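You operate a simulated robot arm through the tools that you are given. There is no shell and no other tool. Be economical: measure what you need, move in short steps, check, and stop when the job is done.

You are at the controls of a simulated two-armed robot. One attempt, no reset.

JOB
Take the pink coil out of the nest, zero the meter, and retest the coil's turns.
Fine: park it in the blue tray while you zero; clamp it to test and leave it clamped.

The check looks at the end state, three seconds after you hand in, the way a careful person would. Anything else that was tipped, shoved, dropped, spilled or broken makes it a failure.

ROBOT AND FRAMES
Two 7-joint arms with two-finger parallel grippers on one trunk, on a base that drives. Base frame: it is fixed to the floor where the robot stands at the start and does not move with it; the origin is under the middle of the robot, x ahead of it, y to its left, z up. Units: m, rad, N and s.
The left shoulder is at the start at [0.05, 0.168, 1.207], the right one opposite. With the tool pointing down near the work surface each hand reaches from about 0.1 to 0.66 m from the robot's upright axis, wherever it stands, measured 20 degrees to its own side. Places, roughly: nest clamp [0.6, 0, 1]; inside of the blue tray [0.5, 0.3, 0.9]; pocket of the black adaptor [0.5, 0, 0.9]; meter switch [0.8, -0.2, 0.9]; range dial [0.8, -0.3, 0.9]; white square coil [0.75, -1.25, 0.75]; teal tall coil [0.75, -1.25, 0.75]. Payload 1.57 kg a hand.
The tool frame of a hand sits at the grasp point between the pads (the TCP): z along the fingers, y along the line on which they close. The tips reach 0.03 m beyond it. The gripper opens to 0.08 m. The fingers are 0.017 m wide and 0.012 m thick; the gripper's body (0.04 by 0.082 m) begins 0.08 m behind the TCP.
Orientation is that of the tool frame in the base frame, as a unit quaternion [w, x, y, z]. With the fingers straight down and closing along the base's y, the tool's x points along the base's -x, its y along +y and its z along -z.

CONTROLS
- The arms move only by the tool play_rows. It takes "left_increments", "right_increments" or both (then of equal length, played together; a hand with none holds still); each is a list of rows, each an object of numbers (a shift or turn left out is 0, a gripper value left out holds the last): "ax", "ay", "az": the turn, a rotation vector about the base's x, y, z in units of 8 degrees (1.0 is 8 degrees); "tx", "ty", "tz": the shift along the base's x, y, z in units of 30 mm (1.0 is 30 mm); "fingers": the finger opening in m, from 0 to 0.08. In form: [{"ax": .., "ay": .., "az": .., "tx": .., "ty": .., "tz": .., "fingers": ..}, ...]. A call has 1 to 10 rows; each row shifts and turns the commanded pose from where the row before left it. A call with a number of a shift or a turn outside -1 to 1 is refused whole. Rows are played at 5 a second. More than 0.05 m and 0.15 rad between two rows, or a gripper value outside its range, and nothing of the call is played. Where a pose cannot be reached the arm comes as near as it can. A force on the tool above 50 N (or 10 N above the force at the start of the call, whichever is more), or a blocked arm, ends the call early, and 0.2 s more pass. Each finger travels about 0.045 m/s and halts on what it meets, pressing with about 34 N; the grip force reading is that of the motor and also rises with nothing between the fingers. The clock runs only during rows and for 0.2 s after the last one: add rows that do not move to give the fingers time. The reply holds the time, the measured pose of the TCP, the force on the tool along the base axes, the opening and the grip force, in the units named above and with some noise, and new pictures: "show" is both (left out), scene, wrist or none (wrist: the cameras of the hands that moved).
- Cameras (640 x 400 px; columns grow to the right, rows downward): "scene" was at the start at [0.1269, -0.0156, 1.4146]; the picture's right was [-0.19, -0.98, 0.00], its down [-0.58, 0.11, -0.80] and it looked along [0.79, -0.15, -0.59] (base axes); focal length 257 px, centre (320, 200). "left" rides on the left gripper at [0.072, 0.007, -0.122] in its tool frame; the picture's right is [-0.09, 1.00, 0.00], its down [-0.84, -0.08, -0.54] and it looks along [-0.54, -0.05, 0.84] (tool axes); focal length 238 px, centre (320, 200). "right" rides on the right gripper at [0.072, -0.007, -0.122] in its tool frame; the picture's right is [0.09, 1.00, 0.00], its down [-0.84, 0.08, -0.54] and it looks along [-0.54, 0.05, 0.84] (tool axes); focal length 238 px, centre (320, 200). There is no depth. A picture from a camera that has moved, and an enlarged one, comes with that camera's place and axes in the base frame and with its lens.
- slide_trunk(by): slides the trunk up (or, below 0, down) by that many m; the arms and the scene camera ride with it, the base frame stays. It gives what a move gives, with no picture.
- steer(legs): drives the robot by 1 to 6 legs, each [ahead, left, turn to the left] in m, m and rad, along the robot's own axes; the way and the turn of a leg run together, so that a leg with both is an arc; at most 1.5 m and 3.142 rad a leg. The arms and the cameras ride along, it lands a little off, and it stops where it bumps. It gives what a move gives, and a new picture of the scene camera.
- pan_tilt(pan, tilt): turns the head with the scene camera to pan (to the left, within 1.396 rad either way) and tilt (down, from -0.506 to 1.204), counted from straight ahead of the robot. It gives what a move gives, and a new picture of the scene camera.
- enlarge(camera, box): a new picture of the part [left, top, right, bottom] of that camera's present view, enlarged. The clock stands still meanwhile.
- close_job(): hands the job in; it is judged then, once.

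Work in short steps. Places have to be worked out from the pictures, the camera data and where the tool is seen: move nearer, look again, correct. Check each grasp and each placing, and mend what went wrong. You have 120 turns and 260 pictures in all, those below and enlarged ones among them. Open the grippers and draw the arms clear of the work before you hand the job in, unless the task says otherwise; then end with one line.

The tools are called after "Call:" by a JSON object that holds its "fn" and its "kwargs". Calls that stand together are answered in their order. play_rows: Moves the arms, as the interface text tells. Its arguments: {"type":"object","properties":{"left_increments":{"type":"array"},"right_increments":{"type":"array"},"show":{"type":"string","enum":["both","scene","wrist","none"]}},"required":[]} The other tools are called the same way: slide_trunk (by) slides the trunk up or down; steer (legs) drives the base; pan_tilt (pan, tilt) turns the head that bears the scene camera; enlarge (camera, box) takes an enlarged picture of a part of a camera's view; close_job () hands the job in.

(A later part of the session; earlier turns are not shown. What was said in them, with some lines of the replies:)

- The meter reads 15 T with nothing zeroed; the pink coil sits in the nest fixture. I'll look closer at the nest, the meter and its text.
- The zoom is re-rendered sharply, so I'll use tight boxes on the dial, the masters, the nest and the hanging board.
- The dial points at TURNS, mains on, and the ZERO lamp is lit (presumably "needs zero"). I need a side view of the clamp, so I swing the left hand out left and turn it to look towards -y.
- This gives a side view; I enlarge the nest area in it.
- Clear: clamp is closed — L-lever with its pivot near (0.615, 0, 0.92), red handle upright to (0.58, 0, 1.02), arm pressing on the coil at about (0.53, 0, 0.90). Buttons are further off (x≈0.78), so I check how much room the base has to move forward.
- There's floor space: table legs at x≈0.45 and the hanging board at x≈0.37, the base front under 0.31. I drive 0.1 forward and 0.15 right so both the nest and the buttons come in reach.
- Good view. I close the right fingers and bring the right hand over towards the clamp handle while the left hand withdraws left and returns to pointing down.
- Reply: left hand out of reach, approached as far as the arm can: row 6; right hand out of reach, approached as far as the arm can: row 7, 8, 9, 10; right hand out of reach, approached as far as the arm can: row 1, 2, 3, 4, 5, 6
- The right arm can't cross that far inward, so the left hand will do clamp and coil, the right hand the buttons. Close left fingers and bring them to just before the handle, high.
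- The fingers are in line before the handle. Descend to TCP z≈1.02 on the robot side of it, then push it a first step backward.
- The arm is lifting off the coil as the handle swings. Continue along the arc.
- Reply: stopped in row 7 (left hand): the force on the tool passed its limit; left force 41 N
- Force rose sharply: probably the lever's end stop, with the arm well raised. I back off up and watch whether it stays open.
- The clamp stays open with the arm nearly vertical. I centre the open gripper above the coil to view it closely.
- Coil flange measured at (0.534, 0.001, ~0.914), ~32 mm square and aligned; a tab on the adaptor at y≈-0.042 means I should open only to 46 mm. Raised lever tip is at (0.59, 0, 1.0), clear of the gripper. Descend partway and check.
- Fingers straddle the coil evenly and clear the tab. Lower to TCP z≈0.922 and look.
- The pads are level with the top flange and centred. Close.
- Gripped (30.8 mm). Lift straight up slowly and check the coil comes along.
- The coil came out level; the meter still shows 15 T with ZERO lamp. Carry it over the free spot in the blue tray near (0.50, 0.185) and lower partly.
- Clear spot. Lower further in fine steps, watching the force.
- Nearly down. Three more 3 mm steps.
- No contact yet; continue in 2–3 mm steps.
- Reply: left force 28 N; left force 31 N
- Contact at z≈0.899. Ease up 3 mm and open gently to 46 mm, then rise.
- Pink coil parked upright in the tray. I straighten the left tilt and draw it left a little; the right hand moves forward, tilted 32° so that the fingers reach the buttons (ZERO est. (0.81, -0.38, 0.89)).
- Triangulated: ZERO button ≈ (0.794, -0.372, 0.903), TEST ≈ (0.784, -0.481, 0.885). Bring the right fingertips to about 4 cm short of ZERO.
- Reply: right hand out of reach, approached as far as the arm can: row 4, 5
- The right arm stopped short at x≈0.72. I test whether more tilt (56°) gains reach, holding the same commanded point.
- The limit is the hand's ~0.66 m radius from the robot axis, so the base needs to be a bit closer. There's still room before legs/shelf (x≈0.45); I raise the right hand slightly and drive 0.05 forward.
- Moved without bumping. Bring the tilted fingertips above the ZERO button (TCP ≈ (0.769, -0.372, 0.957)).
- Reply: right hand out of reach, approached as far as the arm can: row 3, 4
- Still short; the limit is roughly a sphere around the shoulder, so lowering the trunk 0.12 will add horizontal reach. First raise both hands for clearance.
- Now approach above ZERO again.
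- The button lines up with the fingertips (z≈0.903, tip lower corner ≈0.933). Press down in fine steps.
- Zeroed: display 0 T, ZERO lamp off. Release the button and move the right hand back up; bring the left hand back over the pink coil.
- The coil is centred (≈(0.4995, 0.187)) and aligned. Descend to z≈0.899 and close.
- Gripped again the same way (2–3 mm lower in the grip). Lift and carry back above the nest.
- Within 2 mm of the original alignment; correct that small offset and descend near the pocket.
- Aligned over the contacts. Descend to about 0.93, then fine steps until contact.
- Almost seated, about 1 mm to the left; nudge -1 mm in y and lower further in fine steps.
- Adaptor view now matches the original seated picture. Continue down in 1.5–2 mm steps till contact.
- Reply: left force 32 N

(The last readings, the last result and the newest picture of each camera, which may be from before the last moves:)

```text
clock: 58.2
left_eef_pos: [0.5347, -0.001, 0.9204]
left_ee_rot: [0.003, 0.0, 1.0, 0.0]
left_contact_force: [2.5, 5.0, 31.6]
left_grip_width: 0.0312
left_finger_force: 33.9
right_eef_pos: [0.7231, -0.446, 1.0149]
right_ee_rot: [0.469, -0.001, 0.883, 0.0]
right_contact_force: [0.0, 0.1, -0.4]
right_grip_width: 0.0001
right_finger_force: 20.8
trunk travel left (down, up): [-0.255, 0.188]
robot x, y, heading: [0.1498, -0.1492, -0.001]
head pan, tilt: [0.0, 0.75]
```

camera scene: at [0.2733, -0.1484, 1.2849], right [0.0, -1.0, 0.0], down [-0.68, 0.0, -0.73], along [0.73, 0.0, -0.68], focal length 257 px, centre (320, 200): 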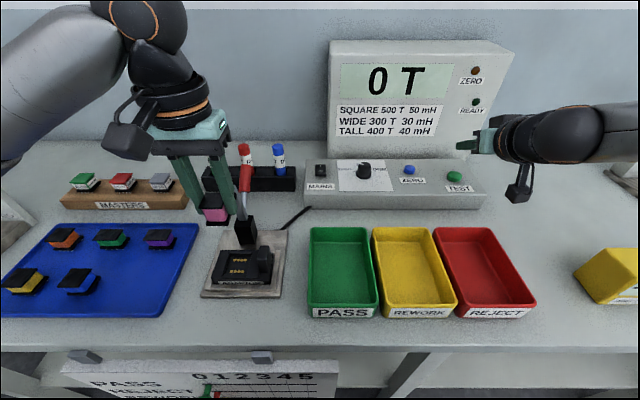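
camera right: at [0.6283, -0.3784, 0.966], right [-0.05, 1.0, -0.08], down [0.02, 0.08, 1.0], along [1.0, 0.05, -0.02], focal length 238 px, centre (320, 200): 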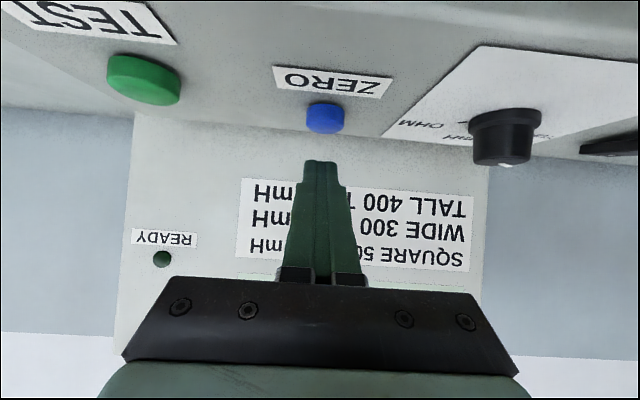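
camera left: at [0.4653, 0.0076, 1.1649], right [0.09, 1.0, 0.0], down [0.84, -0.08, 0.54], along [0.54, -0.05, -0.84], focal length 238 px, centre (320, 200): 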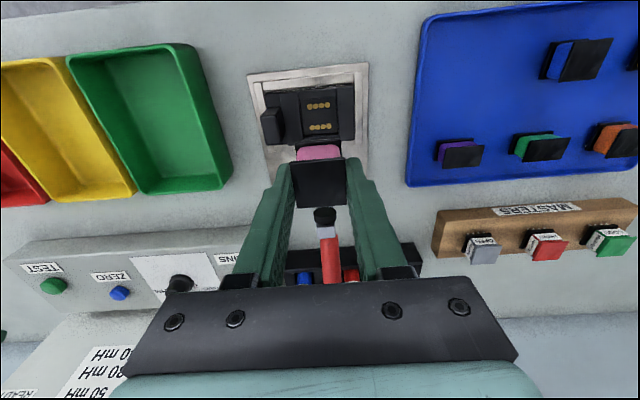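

Contact at z≈0.923, just the expected seated height. Ease off, open to 46 mm, and rise straight up.

Call:
{"fn": "play_rows", "kwargs": {"left_increments": [{"tz": 0.12}, {"fingers": 0.046}, {}, {}, {"tz": 0.5}, {"tz": 1}, {"tz": 1}, {}], "show": "none"}}

Call:
{"fn": "enlarge", "kwargs": {"camera": "left", "box": [240, 80, 400, 240]}}

Call:
{"fn": "enlarge", "kwargs": {"camera": "scene", "box": [190, 170, 300, 310]}}

```text
clock: 60.0
left_eef_pos: [0.5357, -0.002, 0.9958]
left_ee_rot: [0.002, 0.001, 1.0, -0.001]
left_contact_force: [0.3, -0.1, 0.5]
left_grip_width: 0.0455
left_finger_force: 0.1
right_eef_pos: [0.7246, -0.4458, 1.0155]
right_ee_rot: [0.469, -0.002, 0.883, 0.0]
right_contact_force: [1.0, -0.3, -0.2]
right_grip_width: 0.0003
right_finger_force: 21.5
trunk travel left (down, up): [-0.255, 0.188]
robot x, y, heading: [0.1505, -0.1473, 0.002]
head pan, tilt: [0.0, 0.75]
```

```text
2.50 times, centred on (320, 160) of left
camera zoom: at [0.4623, 0.0055, 1.1179], right [0.09, 1.0, 0.0], down [0.84, -0.08, 0.54], along [0.54, -0.05, -0.84], focal length 596 px, centre (320, 300)
```

zoom: 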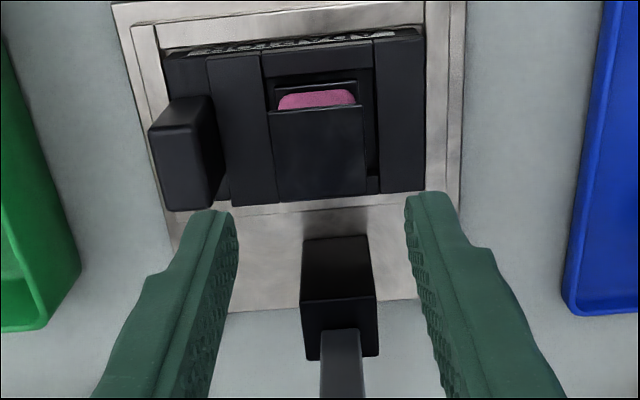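

```text
2.86 times, centred on (245, 240) of scene
camera zoom: at [0.2733, -0.1484, 1.2849], right [0.0, -1.0, 0.0], down [-0.68, 0.0, -0.73], along [0.73, 0.0, -0.68], focal length 735 px, centre (534, 86)
```

zoom: 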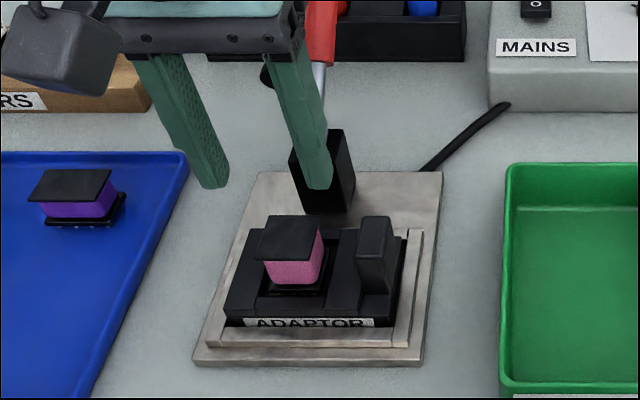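

Coil is seated flat like before. Next the clamp: handle now runs from (0.645, 0, 0.960) to (0.695, 0, 0.994). I go up and over it with fingers open to straddle it.

Call:
{"fn": "play_rows", "kwargs": {"left_increments": [{"tz": 1, "fingers": 0.05}, {"tz": 1}, {"tz": 1}, {"tx": 1, "ty": 0.05}, {"tx": 1}, {"tx": 1}, {"tx": 1}, {"tx": 0.55}, {}], "show": "both"}}

Call:
{"fn": "enlarge", "kwargs": {"camera": "left", "box": [240, 80, 400, 240]}}

```text
clock: 62.0
left_eef_pos: [0.6726, -0.0009, 1.0883]
left_ee_rot: [0.001, 0.001, 1.0, 0.0]
left_contact_force: [-0.1, -0.4, -0.2]
left_grip_width: 0.05
left_finger_force: 0.1
right_eef_pos: [0.7237, -0.4466, 1.0145]
right_ee_rot: [0.469, -0.002, 0.883, 0.0]
right_contact_force: [-1.4, 0.3, 0.4]
right_grip_width: 0.0002
right_finger_force: 21.5
trunk travel left (down, up): [-0.255, 0.188]
robot x, y, heading: [0.1507, -0.1468, 0.0]
head pan, tilt: [0.0, 0.75]
camera scene: at [0.2732, -0.1484, 1.2849], right [0.0, -1.0, 0.0], down [-0.68, 0.0, -0.73], along [0.73, 0.0, -0.68], focal length 257 px, centre (320, 200)
camera left: at [0.5988, 0.0073, 1.2081], right [0.09, 1.0, 0.0], down [0.84, -0.08, 0.54], along [0.54, -0.05, -0.84], focal length 238 px, centre (320, 200)
```

scene: 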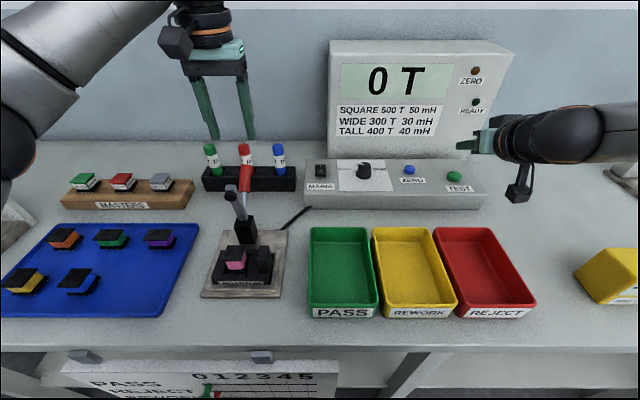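
left: 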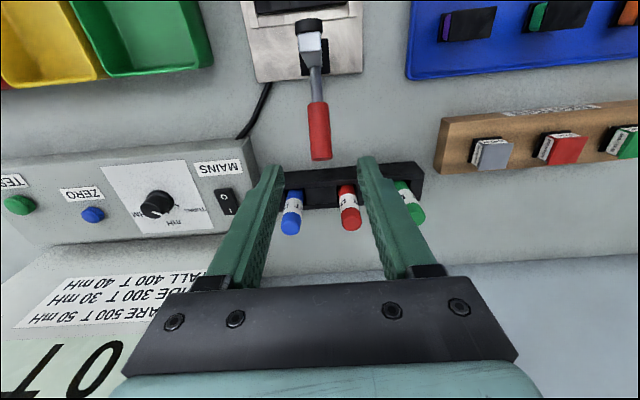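

```text
2.50 times, centred on (320, 160) of left
camera zoom: at [0.5988, 0.0073, 1.2081], right [0.09, 1.0, 0.0], down [0.84, -0.08, 0.54], along [0.54, -0.05, -0.84], focal length 596 px, centre (320, 300)
```

zoom: 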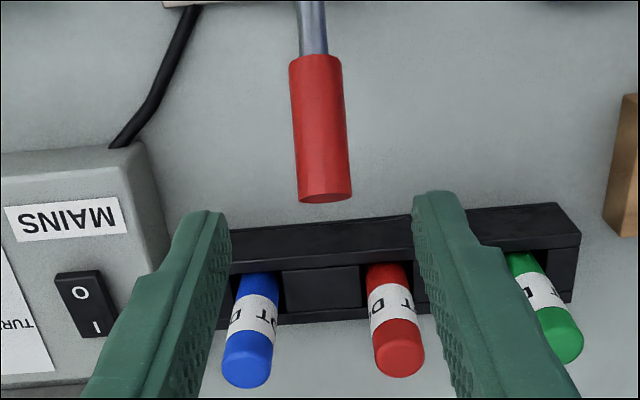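

Handle confirmed, y≈0.0015, clear of the pens. Descend to straddle mid-handle at (0.670, 0.0015, 0.978) and close.

Call:
{"fn": "play_rows", "kwargs": {"left_increments": [{"tx": -0.1, "ty": 0.08, "tz": -1}, {"tz": -1}, {"tz": -1}, {"tz": -0.65}, {}, {"fingers": 0}, {}, {}, {}], "show": "scene"}}

Call:
{"fn": "enlarge", "kwargs": {"camera": "left", "box": [240, 80, 400, 240]}}

```text
clock: 64.0
left_eef_pos: [0.6692, 0.0007, 0.9778]
left_ee_rot: [0.002, 0.003, 1.0, -0.002]
left_contact_force: [0.1, -16.9, -4.8]
left_grip_width: 0.0216
left_finger_force: 34.7
right_eef_pos: [0.725, -0.4471, 1.0127]
right_ee_rot: [0.469, -0.001, 0.883, 0.001]
right_contact_force: [-0.9, 0.2, 0.3]
right_grip_width: 0.0002
right_finger_force: 21.2
trunk travel left (down, up): [-0.255, 0.188]
robot x, y, heading: [0.152, -0.1488, -0.0]
head pan, tilt: [0.0, 0.75]
camera scene: at [0.2737, -0.1503, 1.2848], right [0.0, -1.0, 0.0], down [-0.68, 0.0, -0.73], along [0.73, 0.0, -0.68], focal length 257 px, centre (320, 200)
```

scene: 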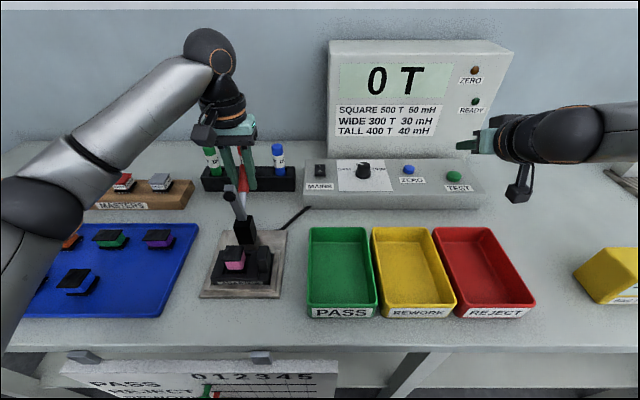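

```text
2.50 times, centred on (320, 160) of left
camera zoom: at [0.5958, 0.0076, 1.0985], right [0.1, 1.0, 0.0], down [0.83, -0.08, 0.54], along [0.54, -0.06, -0.84], focal length 596 px, centre (320, 300)
```

zoom: 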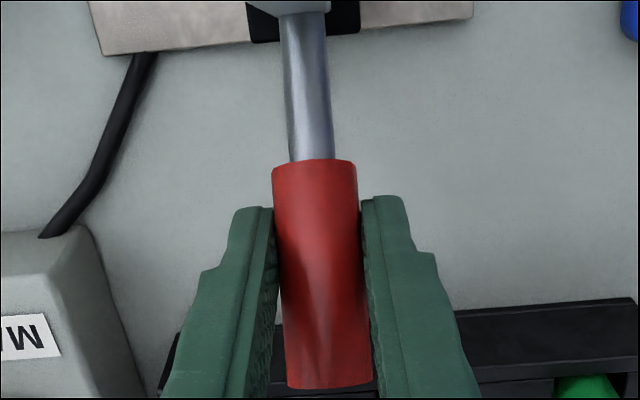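

Handle held. Swing it along its arc about the pivot (~(0.608, 0.932)), four 10° steps first, tilting the hand a little with it.

Call:
{"fn": "play_rows", "kwargs": {"left_increments": [{"ty": -0.04, "tx": -0.3, "tz": 0.33, "ay": -0.6}, {"tx": -0.35, "tz": 0.28, "ay": -0.6}, {"tx": -0.39, "tz": 0.21, "ay": -0.6}, {"tx": -0.43, "tz": 0.14, "ay": -0.6}, {}], "show": "scene"}}

Call:
{"fn": "enlarge", "kwargs": {"camera": "scene", "box": [190, 130, 310, 300]}}

```text
clock: 65.2
left_eef_pos: [0.6265, -0.0002, 1.0069]
left_ee_rot: [0.171, 0.001, 0.985, -0.003]
left_contact_force: [14.1, -13.1, -2.4]
left_grip_width: 0.0215
left_finger_force: 34.4
right_eef_pos: [0.725, -0.4468, 1.0125]
right_ee_rot: [0.468, -0.001, 0.884, 0.001]
right_contact_force: [-0.4, 0.3, 0.2]
right_grip_width: 0.0
right_finger_force: 20.8
trunk travel left (down, up): [-0.255, 0.188]
robot x, y, heading: [0.1504, -0.1488, 0.002]
head pan, tilt: [0.0, 0.75]
camera scene: at [0.2749, -0.1499, 1.2848], right [0.0, -1.0, 0.0], down [-0.68, 0.0, -0.73], along [0.73, 0.0, -0.68], focal length 257 px, centre (320, 200)
```

scene: 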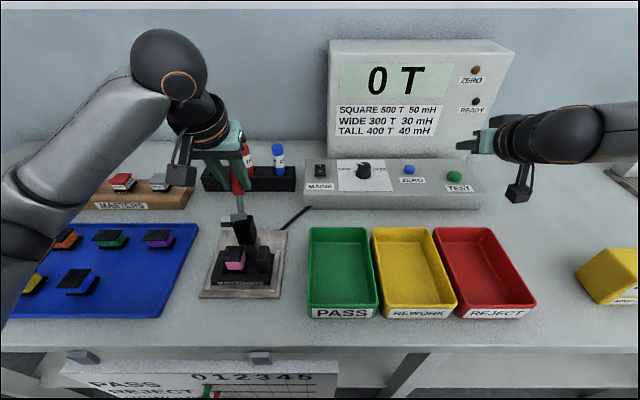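

```text
2.35 times, centred on (250, 215) of scene
camera zoom: at [0.2749, -0.1499, 1.2848], right [0.0, -1.0, 0.0], down [-0.68, 0.0, -0.73], along [0.73, 0.0, -0.68], focal length 605 px, centre (485, 165)
```

zoom: 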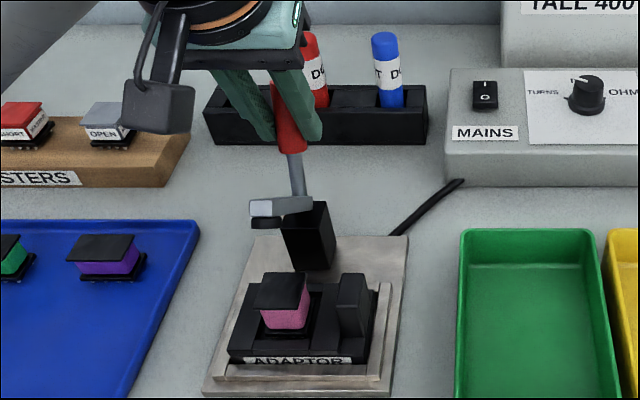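

The lever is swinging down smoothly. Complete the arc.

Call:
{"fn": "play_rows", "kwargs": {"left_increments": [{"tx": -0.44, "tz": 0.07, "ay": -0.6, "ty": -0.03}, {"tx": -0.45, "tz": -0.01, "ay": -0.6}, {"tx": -0.3, "tz": -0.05, "ay": -0.4}, {}], "show": "scene"}}

Call:
{"fn": "enlarge", "kwargs": {"camera": "scene", "box": [190, 130, 310, 300]}}

```text
clock: 66.2
left_eef_pos: [0.5905, 0.0015, 1.0072]
left_ee_rot: [0.279, -0.001, 0.96, -0.001]
left_contact_force: [13.2, -8.0, 7.9]
left_grip_width: 0.0215
left_finger_force: 34.6
right_eef_pos: [0.7244, -0.4469, 1.0152]
right_ee_rot: [0.469, -0.001, 0.883, 0.0]
right_contact_force: [0.2, 0.0, -0.3]
right_grip_width: 0.0001
right_finger_force: 21.2
trunk travel left (down, up): [-0.255, 0.188]
robot x, y, heading: [0.1506, -0.1507, 0.003]
head pan, tilt: [0.0, 0.75]
camera scene: at [0.2739, -0.1494, 1.2849], right [0.0, -1.0, 0.0], down [-0.68, 0.0, -0.73], along [0.73, 0.0, -0.68], focal length 257 px, centre (320, 200)
```

scene: 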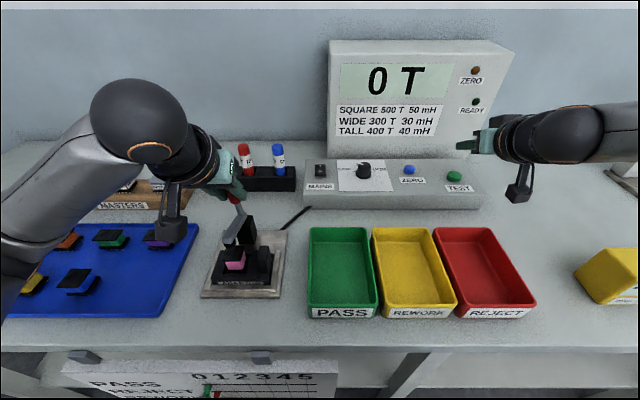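

```text
2.35 times, centred on (250, 215) of scene
camera zoom: at [0.2739, -0.1494, 1.2849], right [0.0, -1.0, 0.0], down [-0.68, 0.0, -0.73], along [0.73, 0.0, -0.68], focal length 605 px, centre (485, 165)
```

zoom: 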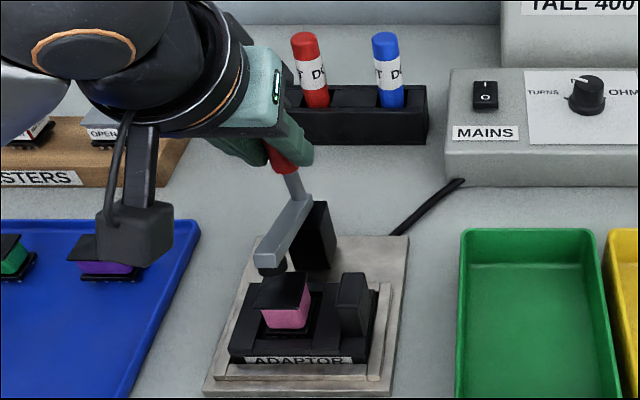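

Pad is just above the coil. Continue the last bit gently.

Call:
{"fn": "play_rows", "kwargs": {"left_increments": [{"tx": -0.2, "tz": -0.04, "ay": -0.2}, {"tx": -0.2, "tz": -0.06, "ay": -0.2}, {}], "show": "scene"}}

Call:
{"fn": "enlarge", "kwargs": {"camera": "scene", "box": [190, 130, 310, 300]}}

```text
clock: 67.0
left_eef_pos: [0.5782, 0.0007, 1.0036]
left_ee_rot: [0.305, 0.001, 0.952, -0.001]
left_contact_force: [12.0, -6.9, 7.7]
left_grip_width: 0.0215
left_finger_force: 34.7
right_eef_pos: [0.7237, -0.4471, 1.0148]
right_ee_rot: [0.468, -0.001, 0.884, 0.0]
right_contact_force: [0.3, 0.5, -0.8]
right_grip_width: 0.0
right_finger_force: 20.6
trunk travel left (down, up): [-0.255, 0.188]
robot x, y, heading: [0.1497, -0.1496, -0.001]
head pan, tilt: [0.0, 0.75]
camera scene: at [0.2738, -0.1495, 1.2849], right [0.0, -1.0, 0.0], down [-0.68, 0.0, -0.73], along [0.73, 0.0, -0.68], focal length 257 px, centre (320, 200)
```

scene: 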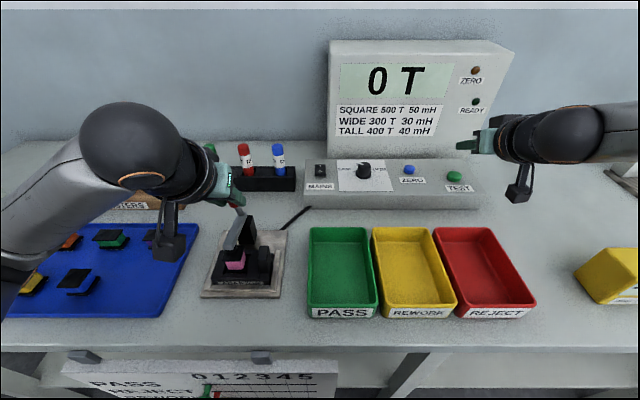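

```text
2.35 times, centred on (250, 215) of scene
camera zoom: at [0.2738, -0.1495, 1.2849], right [0.0, -1.0, 0.0], down [-0.68, 0.0, -0.73], along [0.73, 0.0, -0.68], focal length 605 px, centre (485, 165)
```

zoom: 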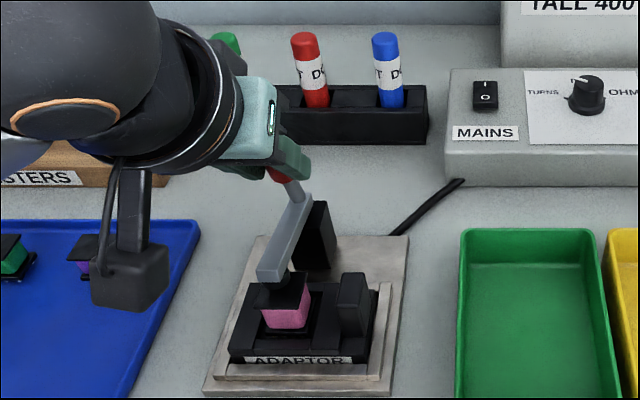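

Pad is nearly on the coil but READY is still dark; continue gently until resistance.

Call:
{"fn": "play_rows", "kwargs": {"left_increments": [{"tx": -0.15, "tz": -0.05, "ay": -0.15}, {"tx": -0.15, "tz": -0.05, "ay": -0.15}, {}], "show": "scene"}}

Call:
{"fn": "enlarge", "kwargs": {"camera": "scene", "box": [190, 130, 310, 300]}}

```text
clock: 67.8
left_eef_pos: [0.5699, -0.0005, 1.0009]
left_ee_rot: [0.324, 0.0, 0.946, 0.0]
left_contact_force: [16.6, -7.1, 10.1]
left_grip_width: 0.0215
left_finger_force: 34.5
right_eef_pos: [0.725, -0.4453, 1.0141]
right_ee_rot: [0.468, -0.002, 0.884, 0.001]
right_contact_force: [-0.6, -0.2, -0.5]
right_grip_width: 0.0
right_finger_force: 21.6
trunk travel left (down, up): [-0.255, 0.188]
robot x, y, heading: [0.1499, -0.1488, -0.002]
head pan, tilt: [0.0, 0.75]
camera scene: at [0.2745, -0.1495, 1.2848], right [0.0, -1.0, 0.0], down [-0.68, 0.0, -0.73], along [0.73, 0.0, -0.68], focal length 257 px, centre (320, 200)
```

scene: 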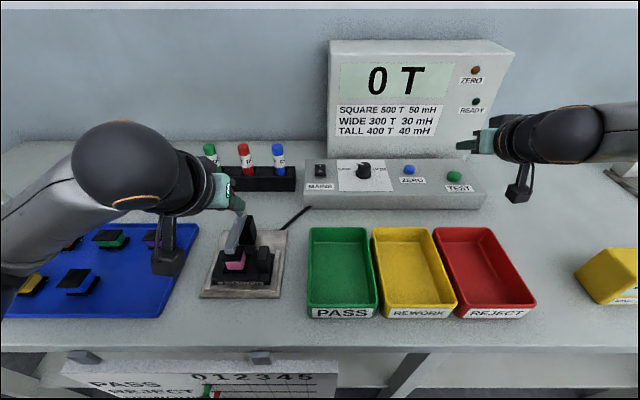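

```text
2.35 times, centred on (250, 215) of scene
camera zoom: at [0.2745, -0.1495, 1.2848], right [0.0, -1.0, 0.0], down [-0.68, 0.0, -0.73], along [0.73, 0.0, -0.68], focal length 605 px, centre (485, 165)
```

zoom: 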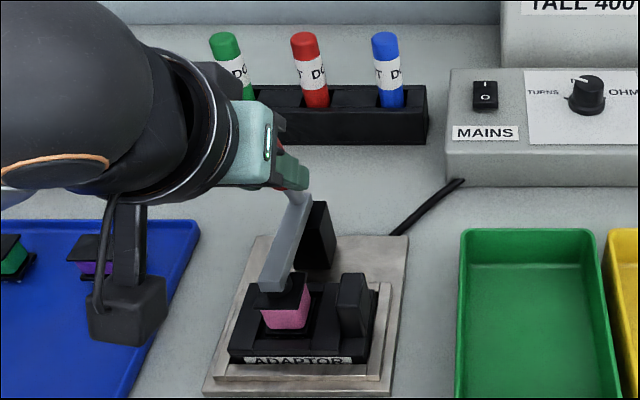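

The arm looks level on the coil; one more small pull to confirm it is against its stop.

Call:
{"fn": "play_rows", "kwargs": {"left_increments": [{"tx": -0.15, "tz": -0.04}, {}], "show": "none"}}

Call:
{"fn": "enlarge", "kwargs": {"camera": "scene", "box": [220, 180, 300, 300]}}

```text
clock: 68.4
left_eef_pos: [0.5659, 0.0007, 1.0001]
left_ee_rot: [0.325, -0.002, 0.946, 0.0]
left_contact_force: [26.8, -8.1, 7.1]
left_grip_width: 0.0217
left_finger_force: 34.7
right_eef_pos: [0.7263, -0.4467, 1.0122]
right_ee_rot: [0.468, 0.0, 0.884, 0.0]
right_contact_force: [-0.1, -0.2, 0.3]
right_grip_width: 0.0
right_finger_force: 21.0
trunk travel left (down, up): [-0.255, 0.188]
robot x, y, heading: [0.1472, -0.147, 0.005]
head pan, tilt: [0.0, 0.75]
```

```text
3.33 times, centred on (260, 240) of scene
camera zoom: at [0.276, -0.1496, 1.2846], right [0.0, -1.0, 0.0], down [-0.68, 0.0, -0.73], along [0.73, 0.0, -0.68], focal length 858 px, centre (520, 67)
```

zoom: 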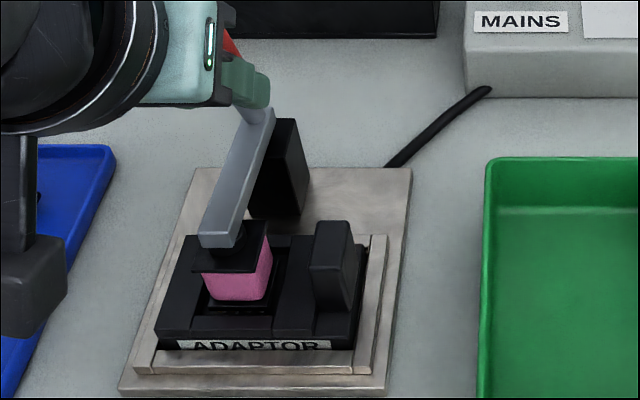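

Force climbs at constant pose: lever is at its stop. Relax, open, and retract back and up along the fingers.

Call:
{"fn": "play_rows", "kwargs": {"left_increments": [{"tx": 0.12}, {"fingers": 0.06}, {}, {}, {"tx": -0.6, "tz": 0.8}, {"tx": -0.6, "tz": 0.8}, {"tx": -0.6, "tz": 0.8}, {"ty": 1, "tz": 0.5}, {"ty": 1}, {"ty": 1}], "show": "scene"}}

Call:
{"fn": "enlarge", "kwargs": {"camera": "scene", "box": [200, 160, 310, 300]}}

Call:
{"fn": "enlarge", "kwargs": {"camera": "scene", "box": [320, 40, 520, 220]}}

```text
clock: 70.6
left_eef_pos: [0.5114, 0.0922, 1.0863]
left_ee_rot: [0.325, 0.001, 0.946, -0.001]
left_contact_force: [0.0, 0.1, -0.5]
left_grip_width: 0.06
left_finger_force: 0.1
right_eef_pos: [0.7233, -0.4449, 1.0142]
right_ee_rot: [0.47, -0.002, 0.883, 0.001]
right_contact_force: [-0.1, -0.4, -1.2]
right_grip_width: 0.0
right_finger_force: 20.9
trunk travel left (down, up): [-0.255, 0.188]
robot x, y, heading: [0.1508, -0.1487, 0.003]
head pan, tilt: [0.0, 0.75]
camera scene: at [0.273, -0.1481, 1.285], right [0.0, -1.0, 0.0], down [-0.68, 0.0, -0.73], along [0.73, 0.0, -0.68], focal length 257 px, centre (320, 200)
```

scene: 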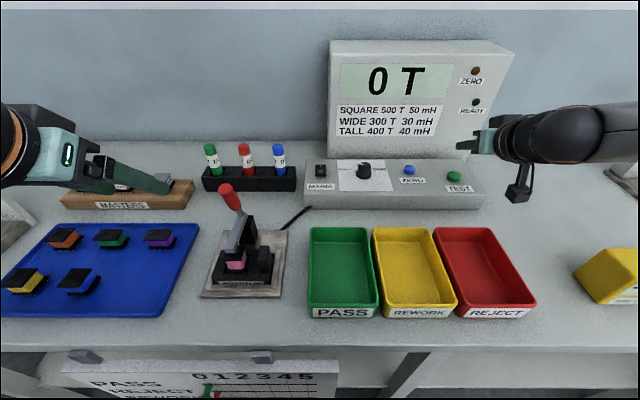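

```text
2.86 times, centred on (255, 230) of scene
camera zoom: at [0.273, -0.1481, 1.285], right [0.0, -1.0, 0.0], down [-0.68, 0.0, -0.73], along [0.73, 0.0, -0.68], focal length 735 px, centre (506, 114)
```

zoom: 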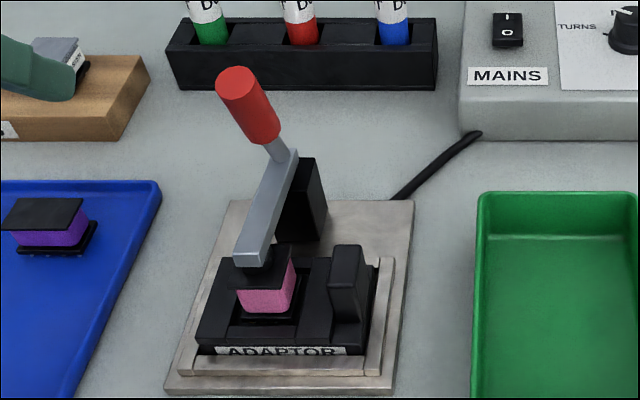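

```text
2.22 times, centred on (420, 130) of scene
camera zoom: at [0.273, -0.1481, 1.285], right [0.0, -1.0, 0.0], down [-0.68, 0.0, -0.73], along [0.73, 0.0, -0.68], focal length 572 px, centre (98, 356)
```

zoom: 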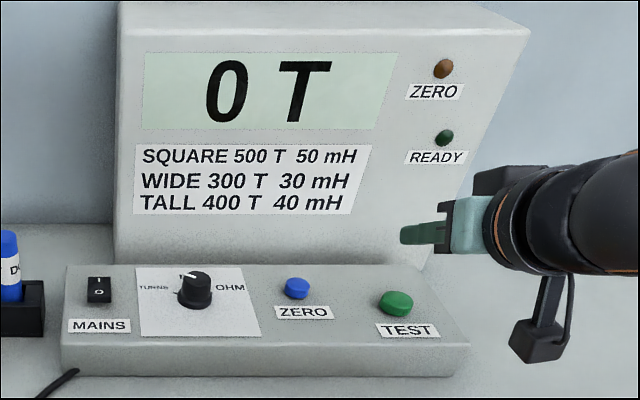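

Coil clamped, nothing else disturbed. Now TEST at ≈(0.785, -0.483, 0.896): bring the right fingertips above it.

Call:
{"fn": "play_rows", "kwargs": {"right_increments": [{"tx": 0.6, "ty": -0.6, "tz": -0.5}, {"tx": 0.65, "ty": -0.65, "tz": -0.8}, {"tz": -0.8}, {}], "show": "wrist"}}

Call:
{"fn": "enlarge", "kwargs": {"camera": "scene", "box": [380, 130, 500, 220]}}

```text
clock: 71.6
left_eef_pos: [0.5118, 0.0913, 1.0871]
left_ee_rot: [0.324, 0.002, 0.946, -0.001]
left_contact_force: [0.0, -0.5, 0.3]
left_grip_width: 0.06
left_finger_force: 0.1
right_eef_pos: [0.7625, -0.4826, 0.9521]
right_ee_rot: [0.47, -0.002, 0.883, 0.001]
right_contact_force: [0.7, -0.3, -0.7]
right_grip_width: 0.0
right_finger_force: 21.3
trunk travel left (down, up): [-0.255, 0.188]
robot x, y, heading: [0.1486, -0.1488, 0.001]
head pan, tilt: [0.0, 0.75]
camera right: at [0.6205, -0.4908, 0.9596], right [-0.05, 1.0, -0.08], down [0.02, 0.08, 1.0], along [1.0, 0.05, -0.02], focal length 238 px, centre (320, 200)
```

right: 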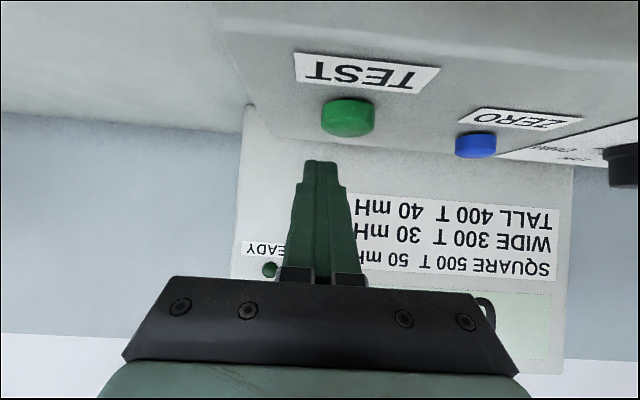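

```text
4.44 times, centred on (440, 175) of scene
camera zoom: at [0.2732, -0.1484, 1.2849], right [0.0, -1.0, 0.0], down [-0.68, 0.0, -0.73], along [0.73, 0.0, -0.68], focal length 1143 px, centre (-213, 311)
```

zoom: 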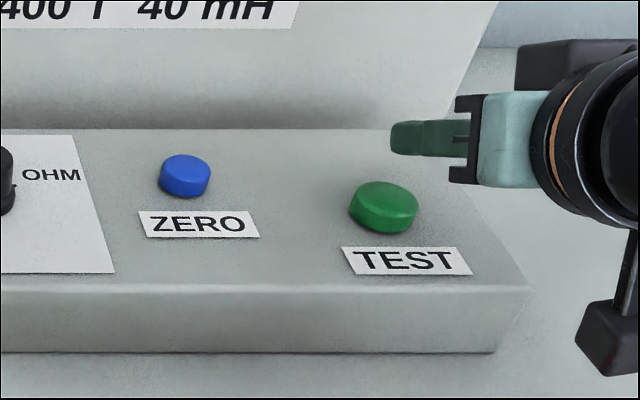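

By joint triangulation TEST is at about (0.767, -0.472, 0.902), so I shift back 16 mm and left 10 mm before pressing.

Call:
{"fn": "play_rows", "kwargs": {"right_increments": [{"tx": -0.53, "ty": 0.38}, {}], "show": "wrist"}}

Call:
{"fn": "enlarge", "kwargs": {"camera": "scene", "box": [380, 130, 500, 220]}}

```text
clock: 72.2
left_eef_pos: [0.5117, 0.0919, 1.0861]
left_ee_rot: [0.324, 0.001, 0.946, 0.0]
left_contact_force: [0.0, -0.6, -0.9]
left_grip_width: 0.0598
left_finger_force: 0.2
right_eef_pos: [0.7442, -0.4719, 0.9512]
right_ee_rot: [0.47, -0.002, 0.883, 0.001]
right_contact_force: [0.8, -0.5, -0.2]
right_grip_width: 0.0001
right_finger_force: 21.2
trunk travel left (down, up): [-0.255, 0.188]
robot x, y, heading: [0.1486, -0.1503, -0.001]
head pan, tilt: [0.0, 0.75]
camera right: at [0.6042, -0.4795, 0.9597], right [-0.05, 1.0, -0.08], down [0.02, 0.08, 1.0], along [1.0, 0.05, -0.02], focal length 238 px, centre (320, 200)
```

right: 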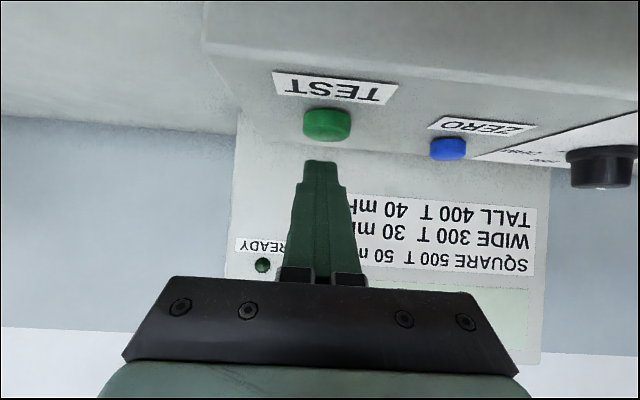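

```text
4.44 times, centred on (440, 175) of scene
camera zoom: at [0.2733, -0.1485, 1.2849], right [0.0, -1.0, 0.0], down [-0.68, 0.0, -0.73], along [0.73, 0.0, -0.68], focal length 1143 px, centre (-213, 311)
```

zoom: 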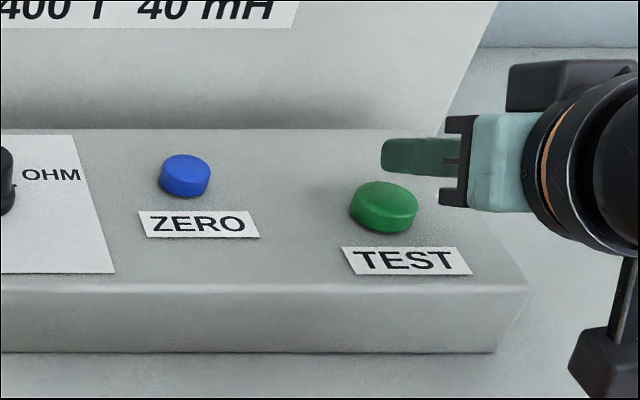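

The button lines up under the fingertips. Press down in fine steps.

Call:
{"fn": "play_rows", "kwargs": {"right_increments": [{"tx": 0.08, "tz": -0.4}, {"tz": -0.3}, {"tz": -0.15}, {}], "show": "scene"}}

```text
clock: 73.2
left_eef_pos: [0.5114, 0.0913, 1.0865]
left_ee_rot: [0.324, 0.001, 0.946, -0.002]
left_contact_force: [0.7, -0.6, 0.2]
left_grip_width: 0.06
left_finger_force: 0.0
right_eef_pos: [0.7477, -0.4722, 0.9302]
right_ee_rot: [0.472, -0.001, 0.882, -0.001]
right_contact_force: [-1.8, -2.5, 14.1]
right_grip_width: 0.0
right_finger_force: 21.0
trunk travel left (down, up): [-0.255, 0.188]
robot x, y, heading: [0.1486, -0.1479, 0.003]
head pan, tilt: [0.0, 0.75]
camera scene: at [0.2717, -0.148, 1.2853], right [0.0, -1.0, 0.0], down [-0.68, 0.0, -0.73], along [0.73, 0.0, -0.68], focal length 257 px, centre (320, 200)
```

scene: 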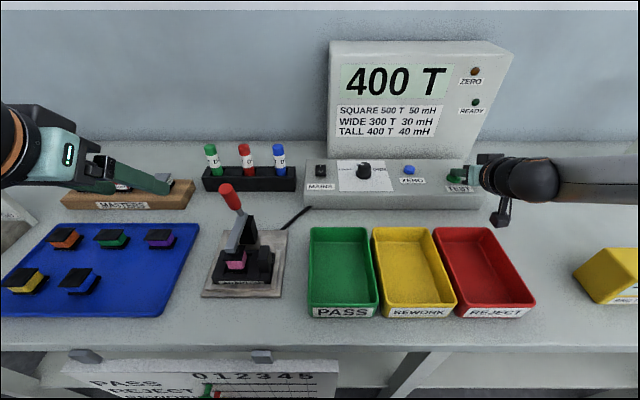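

Test reads 400 T. Release the button, retract both arms and open the grippers.

Call:
{"fn": "play_rows", "kwargs": {"right_increments": [{"tz": 0.5}, {"tz": 1}, {"tz": 1}, {"tz": 1, "tx": -1}, {"tx": -1}, {"tx": -1}, {"tx": -1, "fingers": 0.08}, {"tx": -1}, {}, {}], "left_increments": [{}, {"ty": 1, "tz": 1}, {"ty": 1, "tz": 1}, {"ty": 1}, {"tx": -1}, {"tx": -1}, {"fingers": 0.08}, {}, {}, {}], "show": "scene"}}

Call:
{"fn": "enlarge", "kwargs": {"camera": "scene", "box": [320, 40, 520, 220]}}

Call:
{"fn": "enlarge", "kwargs": {"camera": "scene", "box": [190, 140, 310, 300]}}

```text
clock: 75.4
left_eef_pos: [0.4518, 0.1788, 1.1451]
left_ee_rot: [0.323, 0.001, 0.946, -0.001]
left_contact_force: [-0.4, 0.0, 0.9]
left_grip_width: 0.0801
left_finger_force: 0.1
right_eef_pos: [0.5974, -0.4719, 1.0311]
right_ee_rot: [0.469, -0.001, 0.883, 0.0]
right_contact_force: [0.4, -0.5, -0.4]
right_grip_width: 0.08
right_finger_force: 0.0
trunk travel left (down, up): [-0.255, 0.188]
robot x, y, heading: [0.1502, -0.149, -0.002]
head pan, tilt: [0.0, 0.75]
camera scene: at [0.2733, -0.1484, 1.2849], right [0.0, -1.0, 0.0], down [-0.68, 0.0, -0.73], along [0.73, 0.0, -0.68], focal length 257 px, centre (320, 200)
```

scene: 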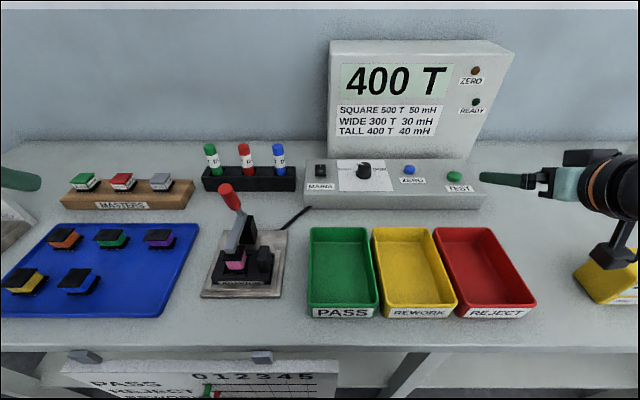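

```text
2.22 times, centred on (420, 130) of scene
camera zoom: at [0.2733, -0.1484, 1.2849], right [0.0, -1.0, 0.0], down [-0.68, 0.0, -0.73], along [0.73, 0.0, -0.68], focal length 572 px, centre (98, 356)
```

zoom: 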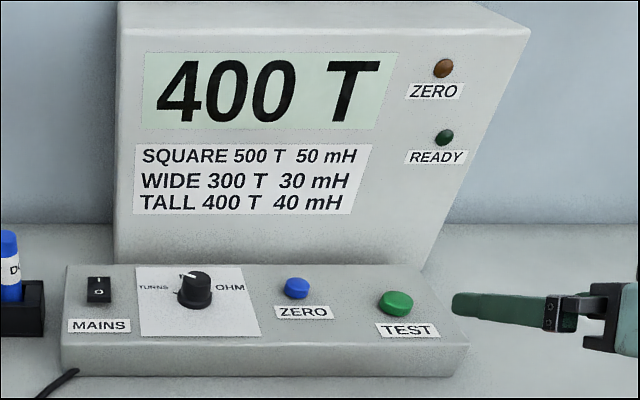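

```text
2.50 times, centred on (250, 220) of scene
camera zoom: at [0.2733, -0.1484, 1.2849], right [0.0, -1.0, 0.0], down [-0.68, 0.0, -0.73], along [0.73, 0.0, -0.68], focal length 643 px, centre (495, 150)
```

zoom: 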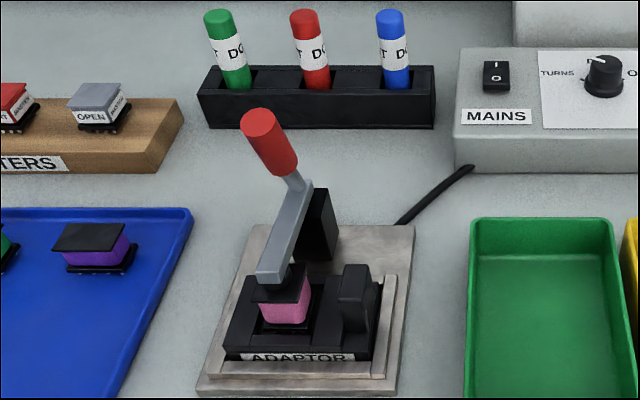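

Everything in place: display 400 T, coil clamped, ZERO lamp off, other items untouched, arms clear and grippers open. Hand in.

Call:
{"fn": "close_job", "kwargs": {}}

```text
The job is handed in.
```

I parked the pink coil in the blue tray and zeroed the meter to 0 T (ZERO lamp off). I then re-clamped the coil in the nest and retested it: it reads 400 T, and I left it clamped.
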